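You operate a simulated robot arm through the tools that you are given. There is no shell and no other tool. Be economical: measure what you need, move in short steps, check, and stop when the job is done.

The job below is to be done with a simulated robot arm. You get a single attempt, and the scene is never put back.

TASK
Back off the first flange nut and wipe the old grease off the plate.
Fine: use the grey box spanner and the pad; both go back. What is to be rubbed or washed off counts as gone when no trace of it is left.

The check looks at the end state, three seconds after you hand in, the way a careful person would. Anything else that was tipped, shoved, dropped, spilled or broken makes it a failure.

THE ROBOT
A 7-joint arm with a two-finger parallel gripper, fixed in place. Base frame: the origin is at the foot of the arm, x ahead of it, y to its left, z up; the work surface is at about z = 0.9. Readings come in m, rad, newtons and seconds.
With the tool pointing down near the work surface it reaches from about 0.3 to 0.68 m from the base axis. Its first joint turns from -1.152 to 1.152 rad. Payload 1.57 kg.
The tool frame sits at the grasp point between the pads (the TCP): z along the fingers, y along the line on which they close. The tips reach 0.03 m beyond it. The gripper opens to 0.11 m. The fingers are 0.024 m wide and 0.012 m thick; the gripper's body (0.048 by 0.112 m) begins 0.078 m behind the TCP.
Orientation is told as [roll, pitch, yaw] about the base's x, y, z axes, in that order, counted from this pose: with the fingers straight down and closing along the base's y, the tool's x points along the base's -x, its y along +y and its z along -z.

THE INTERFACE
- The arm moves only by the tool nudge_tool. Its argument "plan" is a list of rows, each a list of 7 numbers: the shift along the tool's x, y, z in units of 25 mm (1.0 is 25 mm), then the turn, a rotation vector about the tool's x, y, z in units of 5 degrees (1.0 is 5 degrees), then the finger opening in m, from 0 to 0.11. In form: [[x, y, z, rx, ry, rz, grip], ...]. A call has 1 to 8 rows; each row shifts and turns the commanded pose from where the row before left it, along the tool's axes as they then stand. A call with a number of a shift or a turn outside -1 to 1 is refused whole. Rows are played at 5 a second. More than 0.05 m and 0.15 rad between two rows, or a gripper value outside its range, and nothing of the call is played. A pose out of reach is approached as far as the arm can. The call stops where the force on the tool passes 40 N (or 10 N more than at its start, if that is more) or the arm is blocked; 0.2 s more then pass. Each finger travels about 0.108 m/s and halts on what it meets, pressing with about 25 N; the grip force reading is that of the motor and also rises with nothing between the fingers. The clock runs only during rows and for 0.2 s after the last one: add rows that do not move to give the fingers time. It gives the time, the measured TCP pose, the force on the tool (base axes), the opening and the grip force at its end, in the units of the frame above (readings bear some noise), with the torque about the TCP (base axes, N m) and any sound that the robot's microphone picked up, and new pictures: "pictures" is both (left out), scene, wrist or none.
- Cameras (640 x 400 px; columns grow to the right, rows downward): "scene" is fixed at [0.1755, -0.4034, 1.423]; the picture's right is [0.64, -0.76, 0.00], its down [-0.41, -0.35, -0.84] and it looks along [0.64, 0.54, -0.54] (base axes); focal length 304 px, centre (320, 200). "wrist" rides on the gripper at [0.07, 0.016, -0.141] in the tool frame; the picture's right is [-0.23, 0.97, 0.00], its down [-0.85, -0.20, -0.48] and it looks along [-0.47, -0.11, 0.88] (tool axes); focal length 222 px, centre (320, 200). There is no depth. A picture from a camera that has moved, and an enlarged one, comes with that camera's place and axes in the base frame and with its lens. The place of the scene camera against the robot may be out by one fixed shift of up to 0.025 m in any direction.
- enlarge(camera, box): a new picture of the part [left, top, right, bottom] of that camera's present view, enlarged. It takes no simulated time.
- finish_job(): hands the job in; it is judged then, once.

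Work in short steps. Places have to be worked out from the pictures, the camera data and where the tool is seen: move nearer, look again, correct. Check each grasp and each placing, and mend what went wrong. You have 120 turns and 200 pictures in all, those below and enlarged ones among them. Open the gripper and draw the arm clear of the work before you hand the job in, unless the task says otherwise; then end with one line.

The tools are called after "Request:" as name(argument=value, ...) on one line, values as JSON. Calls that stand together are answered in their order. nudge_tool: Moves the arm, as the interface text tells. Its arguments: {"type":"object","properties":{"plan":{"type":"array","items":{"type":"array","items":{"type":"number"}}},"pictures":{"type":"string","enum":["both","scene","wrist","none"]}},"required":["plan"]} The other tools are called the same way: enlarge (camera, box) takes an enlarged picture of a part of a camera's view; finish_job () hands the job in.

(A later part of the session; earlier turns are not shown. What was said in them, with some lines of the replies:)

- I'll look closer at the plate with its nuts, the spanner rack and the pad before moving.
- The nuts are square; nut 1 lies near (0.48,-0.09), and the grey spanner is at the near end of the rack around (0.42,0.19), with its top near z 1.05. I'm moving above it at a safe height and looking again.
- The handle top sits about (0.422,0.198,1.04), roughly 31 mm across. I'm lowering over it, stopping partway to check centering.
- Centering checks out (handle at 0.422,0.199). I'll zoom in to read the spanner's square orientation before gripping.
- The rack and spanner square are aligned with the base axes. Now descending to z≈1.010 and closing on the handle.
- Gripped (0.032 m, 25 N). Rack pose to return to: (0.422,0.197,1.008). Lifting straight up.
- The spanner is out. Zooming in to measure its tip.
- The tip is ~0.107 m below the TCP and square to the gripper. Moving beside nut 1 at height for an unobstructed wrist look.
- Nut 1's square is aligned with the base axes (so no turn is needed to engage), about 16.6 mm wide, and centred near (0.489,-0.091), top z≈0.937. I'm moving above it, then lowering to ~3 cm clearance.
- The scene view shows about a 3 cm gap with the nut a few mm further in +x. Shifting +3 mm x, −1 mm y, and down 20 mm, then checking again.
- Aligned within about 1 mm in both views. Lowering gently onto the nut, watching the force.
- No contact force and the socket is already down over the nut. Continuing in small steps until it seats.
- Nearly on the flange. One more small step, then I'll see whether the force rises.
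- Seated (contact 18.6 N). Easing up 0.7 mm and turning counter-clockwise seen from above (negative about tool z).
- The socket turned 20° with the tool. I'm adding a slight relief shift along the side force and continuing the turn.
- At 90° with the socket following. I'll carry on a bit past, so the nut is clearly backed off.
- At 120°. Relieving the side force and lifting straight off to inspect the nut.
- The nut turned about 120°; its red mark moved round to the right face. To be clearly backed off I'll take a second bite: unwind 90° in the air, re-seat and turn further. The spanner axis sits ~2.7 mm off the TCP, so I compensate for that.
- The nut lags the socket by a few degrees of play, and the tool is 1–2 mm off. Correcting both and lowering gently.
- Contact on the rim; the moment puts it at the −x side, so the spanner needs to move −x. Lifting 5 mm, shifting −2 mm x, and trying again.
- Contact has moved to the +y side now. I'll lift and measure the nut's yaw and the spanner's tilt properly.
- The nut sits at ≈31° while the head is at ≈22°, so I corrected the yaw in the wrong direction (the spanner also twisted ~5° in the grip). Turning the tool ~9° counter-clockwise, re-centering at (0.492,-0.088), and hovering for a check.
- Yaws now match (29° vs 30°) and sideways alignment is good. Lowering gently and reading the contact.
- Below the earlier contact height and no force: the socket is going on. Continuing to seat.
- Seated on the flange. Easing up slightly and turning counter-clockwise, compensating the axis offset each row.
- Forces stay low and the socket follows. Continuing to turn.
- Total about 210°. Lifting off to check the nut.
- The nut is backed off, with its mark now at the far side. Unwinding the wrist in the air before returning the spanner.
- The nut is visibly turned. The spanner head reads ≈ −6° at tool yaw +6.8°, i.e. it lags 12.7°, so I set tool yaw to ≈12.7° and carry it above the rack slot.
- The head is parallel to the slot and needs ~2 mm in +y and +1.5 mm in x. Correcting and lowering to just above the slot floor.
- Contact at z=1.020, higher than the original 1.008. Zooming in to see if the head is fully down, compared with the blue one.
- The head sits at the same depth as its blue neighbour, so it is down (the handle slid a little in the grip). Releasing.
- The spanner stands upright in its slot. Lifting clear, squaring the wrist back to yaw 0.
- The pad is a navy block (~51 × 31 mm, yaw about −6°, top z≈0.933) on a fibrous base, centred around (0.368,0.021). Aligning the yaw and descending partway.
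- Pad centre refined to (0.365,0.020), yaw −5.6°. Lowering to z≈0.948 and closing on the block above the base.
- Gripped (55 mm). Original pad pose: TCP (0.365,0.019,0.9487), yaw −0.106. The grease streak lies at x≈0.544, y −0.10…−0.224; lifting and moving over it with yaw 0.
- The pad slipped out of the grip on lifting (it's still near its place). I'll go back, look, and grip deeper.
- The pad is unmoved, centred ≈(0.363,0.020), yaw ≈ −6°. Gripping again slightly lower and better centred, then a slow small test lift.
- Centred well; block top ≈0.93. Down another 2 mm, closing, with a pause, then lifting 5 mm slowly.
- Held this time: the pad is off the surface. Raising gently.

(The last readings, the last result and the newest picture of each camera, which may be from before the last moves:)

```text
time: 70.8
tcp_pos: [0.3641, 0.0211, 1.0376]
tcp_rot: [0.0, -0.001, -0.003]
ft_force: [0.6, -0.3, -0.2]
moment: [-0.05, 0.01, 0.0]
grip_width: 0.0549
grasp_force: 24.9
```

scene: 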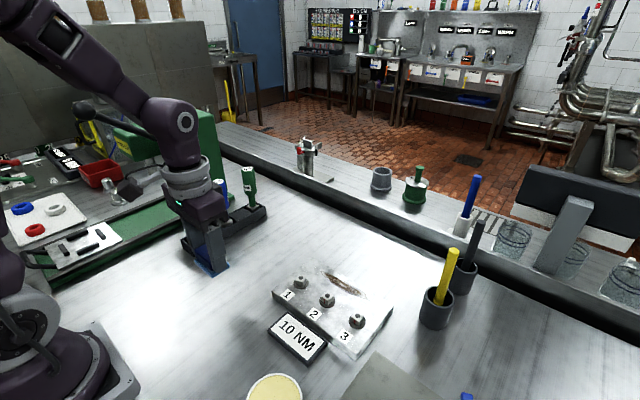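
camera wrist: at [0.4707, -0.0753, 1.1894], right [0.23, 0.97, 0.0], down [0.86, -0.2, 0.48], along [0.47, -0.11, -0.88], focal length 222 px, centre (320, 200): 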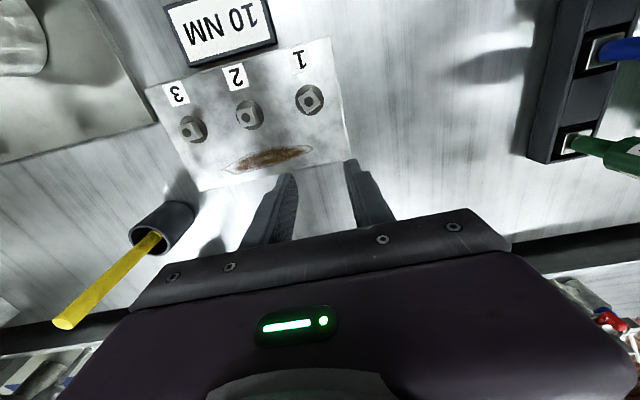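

Holding firmly. Moving over the near end of the streak.

Request:
nudge_tool(plan=[[-0.885, -0.605, 0, 0, 0, 0, 0.03], [-0.885, -0.605, 0, 0, 0, 0, 0.03], [-0.885, -0.605, 0, 0, 0, 0, 0.03], [-0.885, -0.605, 0, 0, 0, 0, 0.03], [-0.885, -0.605, 0, 0, 0, 0, 0.03], [-0.885, -0.605, 0, 0, 0, 0, 0.03], [-0.885, -0.605, 0, 0, 0, 0, 0.03], [-0.885, -0.605, 0, 0, 0, 0, 0.03]], pictures="none")

Request:
nudge_tool(plan=[[0, 0, 0.7, 0, 0, 0, 0.03], [0, 0, 0.7, 0, 0, 0, 0.03], [0, 0, 0.4, 0, 0, 0, 0.03], [0, 0, 0, 0, 0, 0, 0.03]], pictures="wrist")

Request:
enlarge(camera="scene", box=[270, 220, 400, 350])

```text
time: 72.6
tcp_pos: [0.5387, -0.1008, 1.0376]
tcp_rot: [0.0, 0.0, -0.002]
ft_force: [0.6, 0.4, 0.1]
moment: [-0.02, 0.02, -0.04]
grip_width: 0.0549
grasp_force: 24.9
```

```text
time: 73.6
tcp_pos: [0.5407, -0.1006, 0.9919]
tcp_rot: [0.0, 0.001, -0.003]
ft_force: [0.3, 0.0, 0.0]
moment: [-0.01, 0.05, -0.02]
grip_width: 0.0549
grasp_force: 25.0
camera wrist: at [0.4714, -0.0853, 1.132], right [0.23, 0.97, 0.0], down [0.85, -0.2, 0.48], along [0.47, -0.11, -0.88], focal length 222 px, centre (320, 200)
```

wrist: 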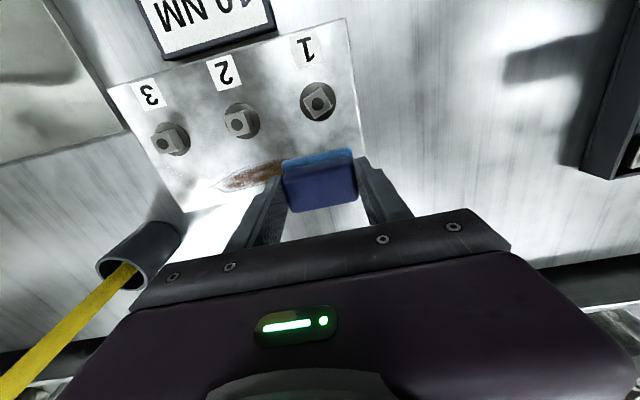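

```text
3.08 times, centred on (335, 285) of scene
camera zoom: at [0.1755, -0.4034, 1.423], right [0.64, -0.76, 0.0], down [-0.41, -0.35, -0.84], along [0.64, 0.54, -0.54], focal length 936 px, centre (274, -62)
```

zoom: 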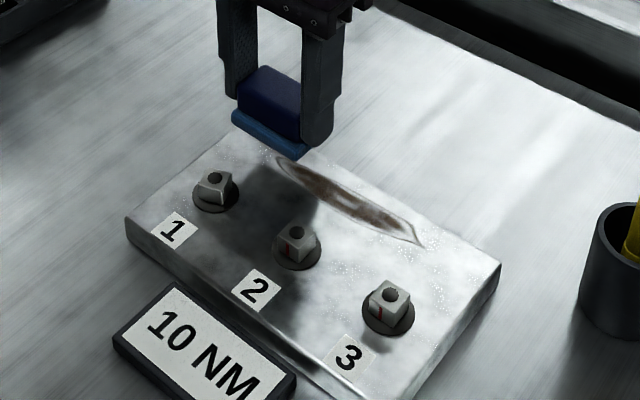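

Well placed over the streak's end. Lowering in small steps until light contact.

Request:
nudge_tool(plan=[[0, 0, 0.3, 0, 0, 0, 0.03], [0, 0, 0.2, 0, 0, 0, 0.03], [0, 0, 0.15, 0, 0, 0, 0.03], [0, 0, 0.1, 0, 0, 0, 0.03], [0, 0, 0.08, 0, 0, 0, 0.03], [0, 0, 0, 0, 0, 0, 0.03]], pictures="none")

```text
time: 75.0
tcp_pos: [0.5393, -0.1011, 0.9709]
tcp_rot: [0.0, 0.0, -0.004]
ft_force: [0.3, 0.6, -0.9]
moment: [0.02, -0.03, 0.03]
grip_width: 0.0549
grasp_force: 25.3
```

Request:
nudge_tool(plan=[[0, 0, 0.06, 0, 0, 0, 0.03], [0, 0, 0.06, 0, 0, 0, 0.03], [0, 0, 0.06, 0, 0, 0, 0.03], [0, 0, 0, 0, 0, 0, 0.03]], pictures="none")

Request:
enlarge(camera="scene", box=[270, 220, 400, 350])

```text
time: 76.0
tcp_pos: [0.5408, -0.1017, 0.9677]
tcp_rot: [0.0, 0.0, -0.003]
ft_force: [1.3, 0.4, -0.4]
moment: [0.0, -0.02, -0.02]
grip_width: 0.0551
grasp_force: 25.1
```

```text
3.08 times, centred on (335, 285) of scene
camera zoom: at [0.1755, -0.4034, 1.423], right [0.64, -0.76, 0.0], down [-0.41, -0.35, -0.84], along [0.64, 0.54, -0.54], focal length 936 px, centre (274, -62)
```

zoom: 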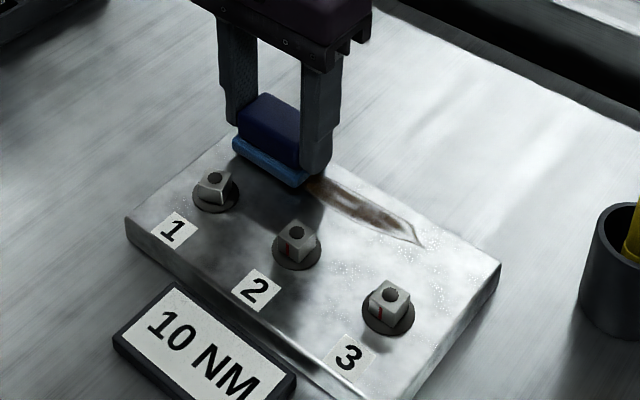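

Request:
nudge_tool(plan=[[0, 0, 0.06, 0, 0, 0, 0.03], [0, 0, 0.06, 0, 0, 0, 0.03], [0, 0, 0.06, 0, 0, 0, 0.03], [0, 0, 0, 0, 0, 0, 0.03]], pictures="none")

```text
time: 77.0
tcp_pos: [0.5403, -0.101, 0.9635]
tcp_rot: [-0.001, -0.003, -0.003]
ft_force: [-6.8, 2.2, 26.2]
moment: [0.13, 0.2, 0.05]
grip_width: 0.0549
grasp_force: 25.6
```

Contact at 26 N. Easing slightly and stroking along the streak toward −y.

Request:
nudge_tool(plan=[[0, 0, -0.03, 0, 0, 0, 0.03], [0, 0.3, 0, 0, 0, 0, 0.03], [0, -0.6, 0, 0, 0, 0, 0.03], [0, -0.7, 0, 0, 0, 0, 0.03], [0, -0.7, 0, 0, 0, 0, 0.03], [0, -0.7, 0, 0, 0, 0, 0.03]], pictures="none")

Request:
enlarge(camera="scene", box=[270, 220, 400, 350])

```text
time: 78.4
tcp_pos: [0.5397, -0.1594, 0.9643]
tcp_rot: [0.001, 0.0, -0.003]
ft_force: [-0.6, 2.6, 4.2]
moment: [0.03, -0.09, 0.01]
grip_width: 0.0548
grasp_force: 25.2
```

```text
3.08 times, centred on (335, 285) of scene
camera zoom: at [0.1754, -0.4033, 1.423], right [0.64, -0.76, 0.0], down [-0.41, -0.35, -0.84], along [0.64, 0.54, -0.54], focal length 936 px, centre (274, -62)
```

zoom: 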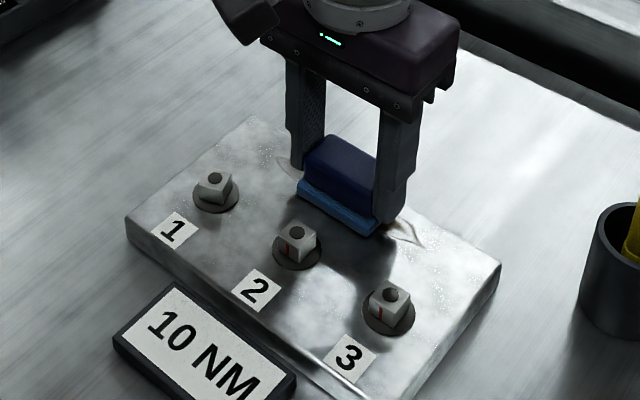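

It wipes; a faint outline remains behind. Adding a touch of pressure and continuing to the far end, then back.

Request:
nudge_tool(plan=[[0, -0.7, 0.015, 0, 0, 0, 0.03], [0, -0.7, 0, 0, 0, 0, 0.03], [0, -0.7, 0, 0, 0, 0, 0.03], [0, -0.7, 0, 0, 0, 0, 0.03], [0, -0.25, 0, 0, 0, 0, 0.03], [0, 0, 0, 0, 0, 0, 0.03]], pictures="none")

Request:
enlarge(camera="scene", box=[270, 220, 400, 350])

```text
time: 79.8
tcp_pos: [0.5398, -0.2357, 0.9638]
tcp_rot: [-0.001, -0.002, -0.003]
ft_force: [2.7, 9.7, 24.4]
moment: [0.36, -0.16, 0.04]
grip_width: 0.0549
grasp_force: 25.0
```

```text
3.08 times, centred on (335, 285) of scene
camera zoom: at [0.1751, -0.403, 1.4232], right [0.64, -0.76, 0.0], down [-0.41, -0.35, -0.84], along [0.64, 0.54, -0.54], focal length 936 px, centre (274, -62)
```

zoom: 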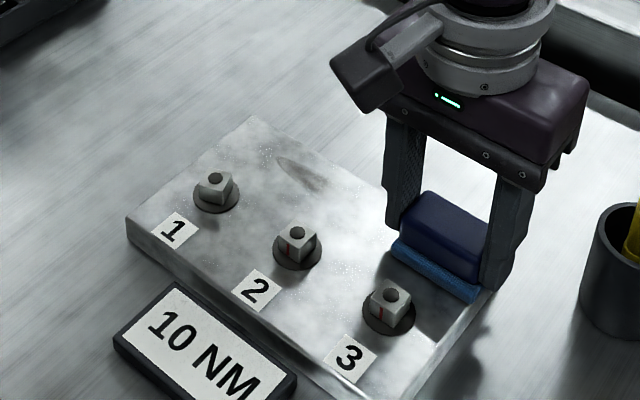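

The middle is cleared; a faint patch remains at the nut-1 end. Stroking back with this pressure over the whole length.

Request:
nudge_tool(plan=[[0, 0.6, -0.005, 0, 0, 0, 0.03], [0, 0.7, 0, 0, 0, 0, 0.03], [0, 0.7, 0, 0, 0, 0, 0.03], [0, 0.7, 0, 0, 0, 0, 0.03], [0, 0.7, 0, 0, 0, 0, 0.03], [0, 0.7, 0, 0, 0, 0, 0.03], [0, 0.7, 0, 0, 0, 0, 0.03], [0, 0.7, 0, 0, 0, 0, 0.03]], pictures="none")

Request:
enlarge(camera="scene", box=[270, 220, 400, 350])

```text
time: 81.2
tcp_pos: [0.5406, -0.1358, 0.963]
tcp_rot: [-0.001, -0.001, -0.006]
ft_force: [-2.6, 2.2, 9.2]
moment: [0.18, 0.06, -0.02]
grip_width: 0.055
grasp_force: 25.4
stopped in row 7: the force on the tool passed its limit at 42 N (the readings are from after the stop); the commanded pose is now the measured one
```

```text
3.08 times, centred on (335, 285) of scene
camera zoom: at [0.1753, -0.4033, 1.423], right [0.64, -0.76, 0.0], down [-0.41, -0.35, -0.84], along [0.64, 0.54, -0.54], focal length 936 px, centre (274, -62)
```

zoom: 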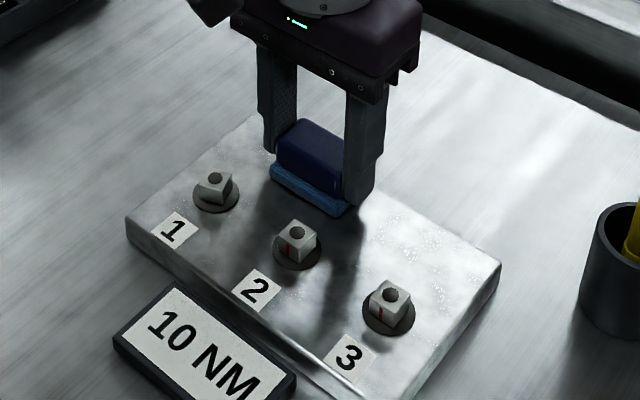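

Force limit tripped; now at 9 N. Continuing at this lighter pressure over the near end with a few passes.

Request:
nudge_tool(plan=[[0, 0.5, 0, 0, 0, 0, 0.03], [0, 0.6, 0, 0, 0, 0, 0.03], [0, 0.6, 0, 0, 0, 0, 0.03], [0, -0.6, 0, 0, 0, 0, 0.03], [0, -0.6, 0, 0, 0, 0, 0.03], [0, -0.6, 0, 0, 0, 0, 0.03], [0, -0.6, 0, 0, 0, 0, 0.03], [0, -0.6, 0, 0, 0, 0, 0.03]], pictures="none")

Request:
enlarge(camera="scene", box=[270, 220, 400, 350])

```text
time: 83.0
tcp_pos: [0.5379, -0.1695, 0.9644]
tcp_rot: [-0.002, 0.0, -0.006]
ft_force: [1.2, 9.1, 23.4]
moment: [0.41, -0.12, -0.03]
grip_width: 0.055
grasp_force: 25.1
```

```text
3.08 times, centred on (335, 285) of scene
camera zoom: at [0.1751, -0.403, 1.4231], right [0.64, -0.76, 0.0], down [-0.41, -0.35, -0.84], along [0.64, 0.54, -0.54], focal length 936 px, centre (274, -62)
```

zoom: 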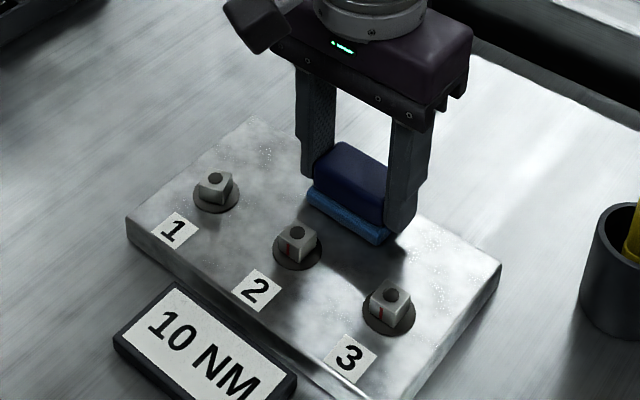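

The streak appears gone. Lifting the pad off to inspect the plate closely.

Request:
nudge_tool(plan=[[0, 0, -0.2, 0, 0, 0, 0.03], [0, 0, -0.5, 0, 0, 0, 0.03], [0, 0, -0.8, 0, 0, 0, 0.03], [0.4, 0.9, -0.8, 0, 0, 0, 0.03], [0.4, 0.9, -0.8, 0, 0, 0, 0.03], [0.4, 0.9, 0, 0, 0, 0, 0.03], [0.4, 0.9, 0, 0, 0, 0, 0.03], [0, 0, 0, 0, 0, 0, 0.03]], pictures="wrist")

Request:
enlarge(camera="scene", box=[290, 250, 400, 340])

Request:
enlarge(camera="wrist", box=[130, 100, 310, 210])

```text
time: 84.8
tcp_pos: [0.5007, -0.0784, 1.041]
tcp_rot: [-0.002, -0.001, -0.004]
ft_force: [0.0, 1.3, 0.1]
moment: [0.0, 0.01, -0.02]
grip_width: 0.0546
grasp_force: 24.7
camera wrist: at [0.431, -0.0623, 1.1805], right [0.23, 0.97, 0.0], down [0.85, -0.2, 0.48], along [0.47, -0.11, -0.88], focal length 222 px, centre (320, 200)
```

wrist: 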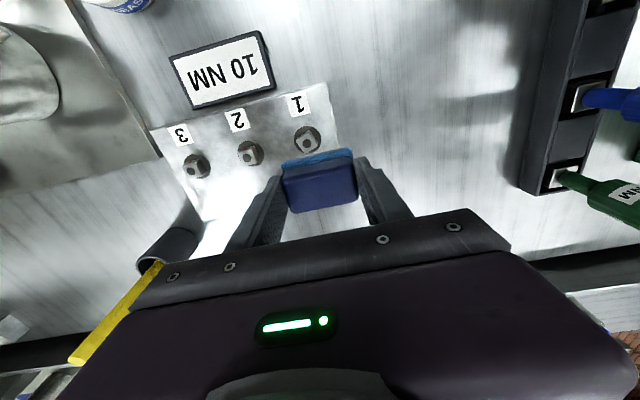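

```text
4.44 times, centred on (345, 295) of scene
camera zoom: at [0.1755, -0.4034, 1.423], right [0.64, -0.76, 0.0], down [-0.41, -0.35, -0.84], along [0.64, 0.54, -0.54], focal length 1352 px, centre (209, -222)
```

zoom: 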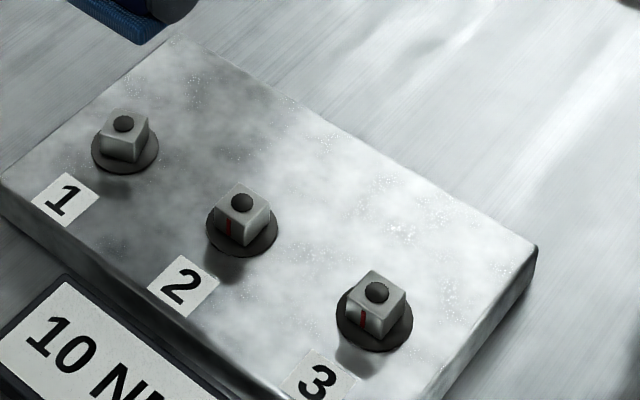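

```text
3.56 times, centred on (220, 155) of wrist
camera zoom: at [0.431, -0.0623, 1.1805], right [0.23, 0.97, 0.0], down [0.85, -0.2, 0.48], along [0.47, -0.11, -0.88], focal length 790 px, centre (676, 360)
```

zoom: 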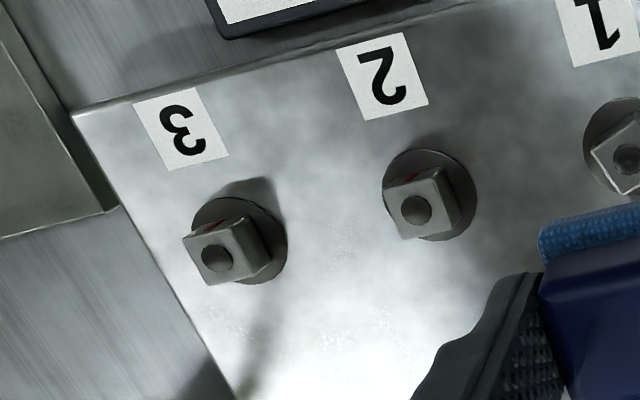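

Request:
enlarge(camera="scene", box=[310, 255, 370, 305])

Request:
enlarge(camera="scene", box=[350, 275, 410, 325])

```text
8.00 times, centred on (340, 280) of scene
camera zoom: at [0.1755, -0.4034, 1.423], right [0.64, -0.76, 0.0], down [-0.41, -0.35, -0.84], along [0.64, 0.54, -0.54], focal length 2434 px, centre (160, -440)
```

zoom: 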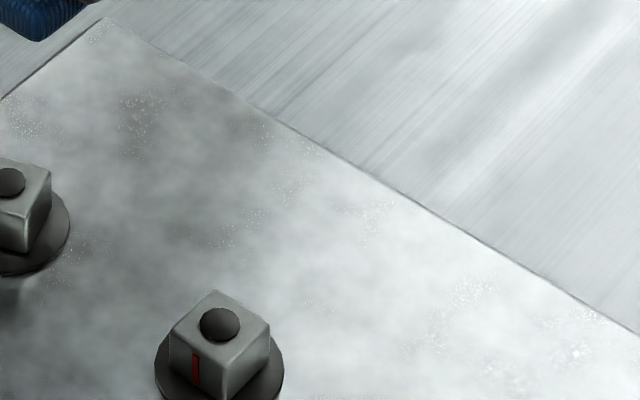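

```text
8.00 times, centred on (380, 300) of scene
camera zoom: at [0.1755, -0.4034, 1.423], right [0.64, -0.76, 0.0], down [-0.41, -0.35, -0.84], along [0.64, 0.54, -0.54], focal length 2434 px, centre (-160, -600)
```

zoom: 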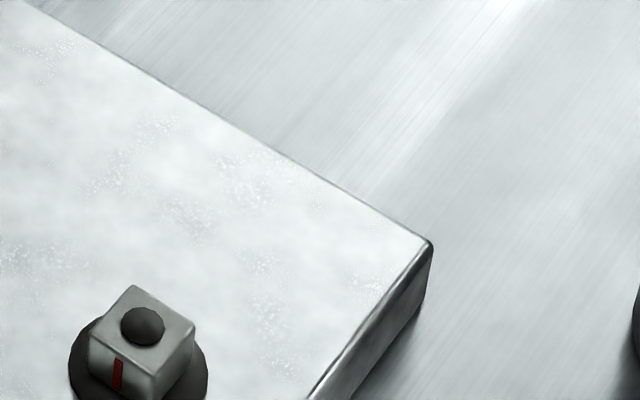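

The plate looks clean from the scene camera. Starting back toward the pad's spot, with a wrist view of the wiped area on the way.

Request:
nudge_tool(plan=[[0.7, 0.7, 0, 0, 0, 0, 0.03], [0.7, 0.7, 0, 0, 0, 0, 0.03], [0.7, 0.7, 0, 0, 0, 0, 0.03], [0, 0.7, 0, 0, 0, 0, 0.03], [0, 0, 0, 0, 0, 0, 0.03]], pictures="wrist")

Request:
enlarge(camera="wrist", box=[100, 130, 290, 260])

```text
time: 86.0
tcp_pos: [0.4474, -0.008, 1.0392]
tcp_rot: [-0.002, 0.002, -0.006]
ft_force: [-0.6, 0.6, -0.5]
moment: [-0.01, 0.0, 0.01]
grip_width: 0.0549
grasp_force: 24.4
camera wrist: at [0.3783, 0.0081, 1.1802], right [0.23, 0.97, 0.0], down [0.85, -0.2, 0.48], along [0.47, -0.11, -0.88], focal length 222 px, centre (320, 200)
```

wrist: 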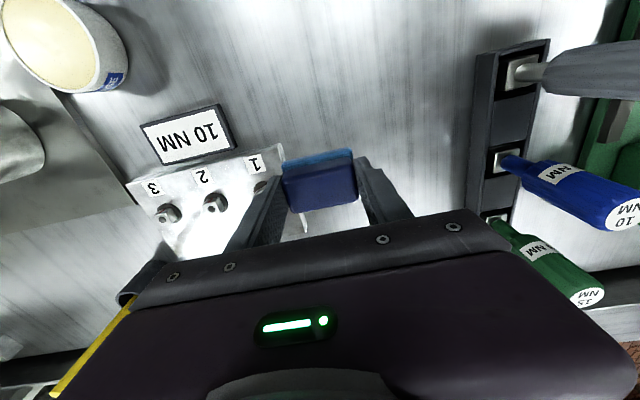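

```text
3.08 times, centred on (195, 195) of wrist
camera zoom: at [0.3783, 0.0081, 1.1802], right [0.23, 0.97, 0.0], down [0.85, -0.2, 0.48], along [0.47, -0.11, -0.88], focal length 684 px, centre (705, 215)
```

zoom: 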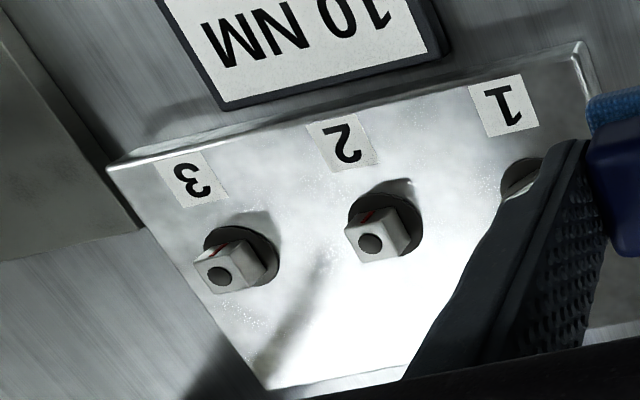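

Clean as far as visible; I'll re-check after setting the pad down. Returning the pad above its original spot and yaw.

Request:
nudge_tool(plan=[[0.84, 0.28, 0, 0, 0, 0, 0.03], [0.84, 0.28, 0, 0, 0, 0, 0.03], [0.84, 0.28, 0, 0, 0, 0, 0.03], [0.84, 0.28, 0, 0, 0, 0, 0.03], [0, 0, 0.7, 0, 0, 0.6, 0.03], [0, 0, 0.8, 0, 0, 0.55, 0.03], [0, 0, 0.8, 0, 0, 0, 0.03], [0, 0, 0.6, 0, 0, 0, 0.03]], pictures="none")

Request:
enlarge(camera="scene", box=[180, 240, 260, 320])

```text
time: 87.8
tcp_pos: [0.3646, 0.0198, 0.9664]
tcp_rot: [-0.002, -0.002, -0.108]
ft_force: [-0.5, 0.7, -1.5]
moment: [0.0, 0.01, 0.03]
grip_width: 0.0549
grasp_force: 25.3
```

```text
5.00 times, centred on (220, 280) of scene
camera zoom: at [0.1755, -0.4034, 1.423], right [0.64, -0.76, 0.0], down [-0.41, -0.35, -0.84], along [0.64, 0.54, -0.54], focal length 1521 px, centre (820, -200)
```

zoom: 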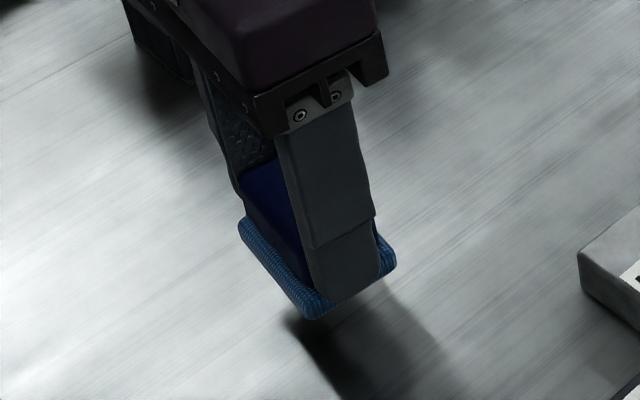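

Request:
nudge_tool(plan=[[0, 0, 0.4, 0, 0, 0, 0.03], [0, 0, 0.2, 0, 0, 0, 0.03], [0, 0, 0.1, 0, 0, 0, 0.03], [0, 0, 0.1, 0, 0, 0, 0.03], [0, 0, 0.04, 0, 0, 0, 0.03], [0, 0, 0, 0, 0, 0, 0.03]], pictures="none")

```text
time: 89.2
tcp_pos: [0.365, 0.0196, 0.9471]
tcp_rot: [-0.003, 0.0, -0.107]
ft_force: [0.2, 0.1, -1.4]
moment: [0.02, 0.01, 0.02]
grip_width: 0.0551
grasp_force: 25.3
```

Request:
nudge_tool(plan=[[0, 0, 0.06, 0, 0, 0, 0.03], [0, 0, 0.06, 0, 0, 0, 0.03], [0, 0, 0.03, 0, 0, 0, 0.03], [0, 0, 0, 0, 0, 0, 0.03]], pictures="none")

Request:
enlarge(camera="scene", box=[190, 260, 250, 320])

```text
time: 90.2
tcp_pos: [0.3643, 0.0201, 0.9427]
tcp_rot: [-0.002, 0.0, -0.107]
ft_force: [-0.8, -0.5, 0.3]
moment: [0.01, -0.01, 0.0]
grip_width: 0.055
grasp_force: 25.0
```

```text
6.67 times, centred on (220, 290) of scene
camera zoom: at [0.1755, -0.4034, 1.423], right [0.64, -0.76, 0.0], down [-0.41, -0.35, -0.84], along [0.64, 0.54, -0.54], focal length 2028 px, centre (987, -400)
```

zoom: 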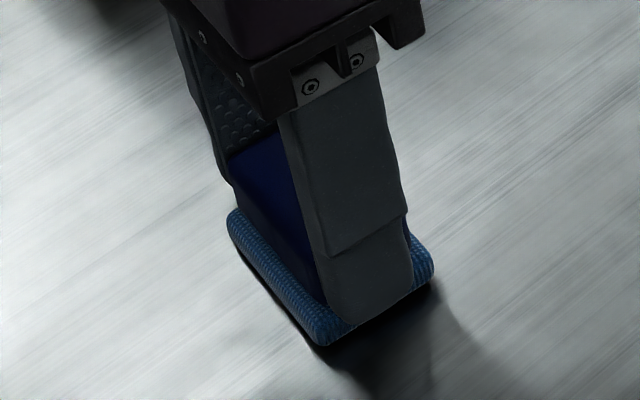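

Essentially on the surface in its original outline. One last millimetre down, then releasing.

Request:
nudge_tool(plan=[[0, 0, 0.04, 0, 0, 0, 0.03], [0, 0, 0, 0, 0, 0, 0.03], [0, 0, 0, 0, 0, 0, 0.07], [0, 0, 0, 0, 0, 0, 0.1], [0, 0, 0, 0, 0, 0, 0.1], [0, 0, -0.8, 0, 0, 0, 0.1], [0, 0, -1, 0, 0, 0, 0.1], [0, 0, -1, 0, 0, 0, 0.1]], pictures="none")

Request:
nudge_tool(plan=[[0, 0, -1, 0, 0, -0.6, 0.1], [0, 0, -1, 0, 0, -0.6, 0.1], [-0.7, 0.7, -1, 0, 0, 0, 0.1], [-0.7, 0.5, -1, 0, 0, 0, 0.1], [-0.7, 0.5, -1, 0, 0, 0, 0.1], [-0.7, 0.5, -1, 0, 0, 0, 0.1], [-0.7, 0, 0, 0, 0, 0, 0.1], [0, 0, 0, 0, 0, 0, 0.1]], pictures="both")

Request:
enlarge(camera="scene", box=[190, 260, 250, 320])

```text
time: 92.0
tcp_pos: [0.3635, 0.0182, 1.0115]
tcp_rot: [-0.001, -0.002, -0.107]
ft_force: [-0.6, 0.6, -0.1]
moment: [-0.02, 0.01, -0.01]
grip_width: 0.0998
grasp_force: 0.0
```

```text
time: 93.8
tcp_pos: [0.4522, 0.0755, 1.1629]
tcp_rot: [-0.002, 0.0, -0.001]
ft_force: [0.0, -0.1, 0.1]
moment: [-0.01, -0.04, 0.01]
grip_width: 0.0999
grasp_force: 0.1
camera wrist: at [0.3833, 0.0907, 1.3029], right [0.23, 0.97, 0.0], down [0.85, -0.2, 0.48], along [0.47, -0.11, -0.88], focal length 222 px, centre (320, 200)
```

scene: 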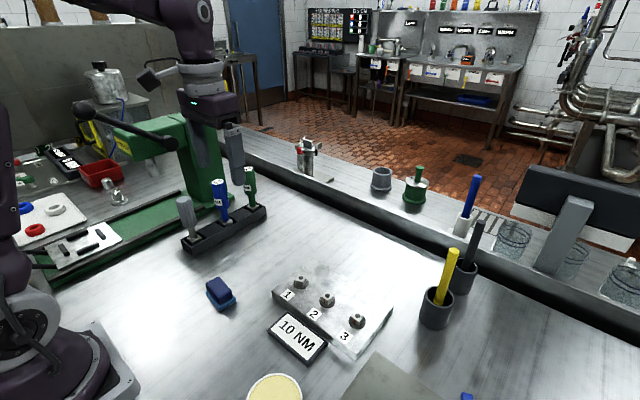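
wrist: 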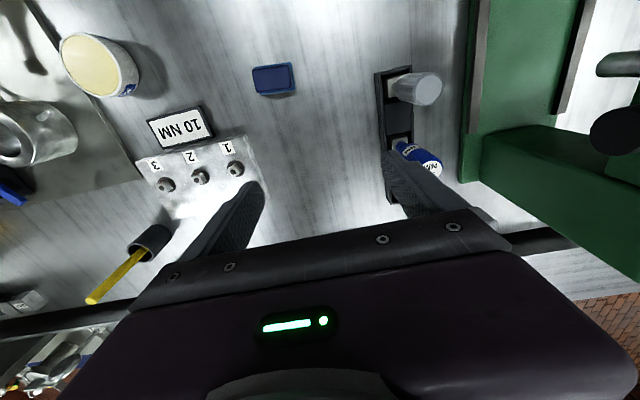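

```text
6.67 times, centred on (220, 290) of scene
camera zoom: at [0.1755, -0.4034, 1.423], right [0.64, -0.76, 0.0], down [-0.41, -0.35, -0.84], along [0.64, 0.54, -0.54], focal length 2028 px, centre (987, -400)
```

zoom: 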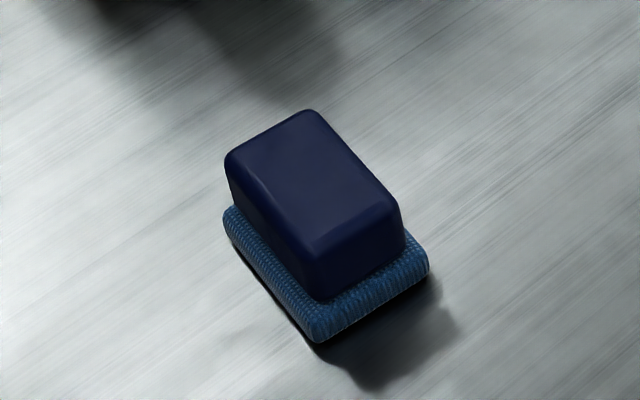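

Pad is back exactly in place. Final close look at the plate and spanner from here.

Request:
enlarge(camera="wrist", box=[130, 130, 270, 230])

Request:
enlarge(camera="scene", box=[265, 245, 405, 355])

Request:
enlarge(camera="scene", box=[160, 160, 280, 270])

```text
4.00 times, centred on (200, 180) of wrist
camera zoom: at [0.3833, 0.0907, 1.3029], right [0.23, 0.97, 0.0], down [0.85, -0.2, 0.48], along [0.47, -0.11, -0.88], focal length 888 px, centre (800, 280)
```

zoom: 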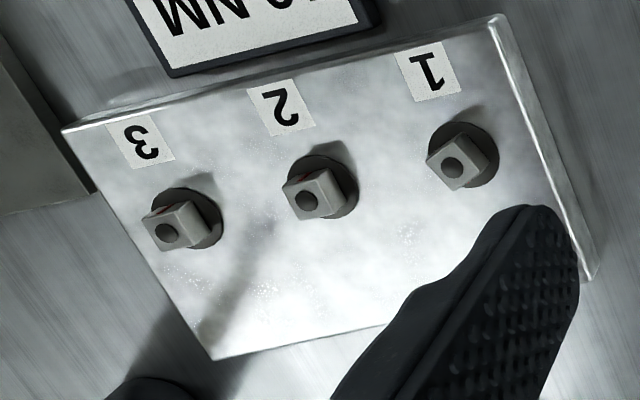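

```text
3.64 times, centred on (335, 300) of scene
camera zoom: at [0.1755, -0.4034, 1.423], right [0.64, -0.76, 0.0], down [-0.41, -0.35, -0.84], along [0.64, 0.54, -0.54], focal length 1106 px, centre (266, -164)
```

zoom: 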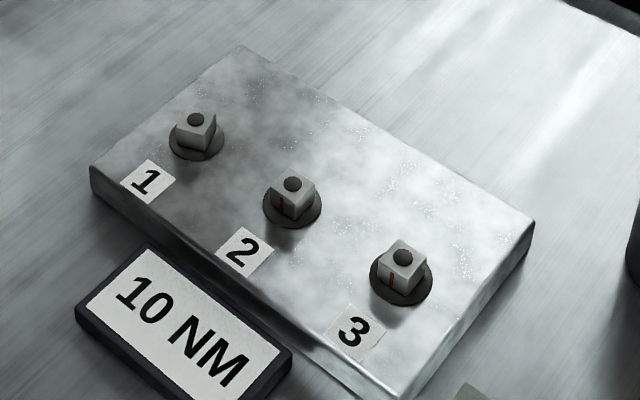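

```text
3.64 times, centred on (220, 215) of scene
camera zoom: at [0.1755, -0.4034, 1.423], right [0.64, -0.76, 0.0], down [-0.41, -0.35, -0.84], along [0.64, 0.54, -0.54], focal length 1106 px, centre (684, 146)
```

zoom: 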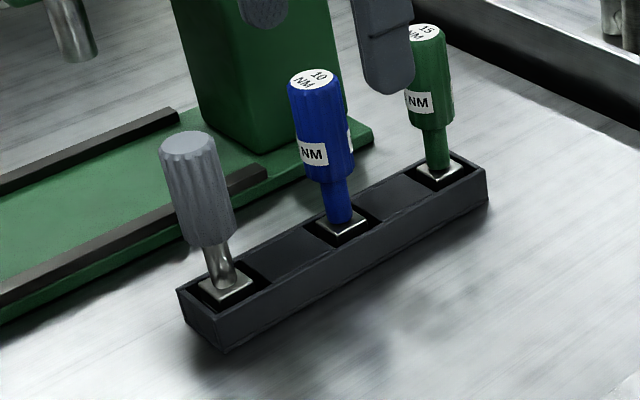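

The plate is clean, nut 1 is backed off, and the spanner and pad are back in their places. The gripper is open and clear, so I'm handing in.

Request:
finish_job()

```text
The job is handed in.
```

I backed nut 1 off by about 200° with the grey spanner and wiped the grease off the plate with no trace left in view; the spanner and the pad are back in their places.
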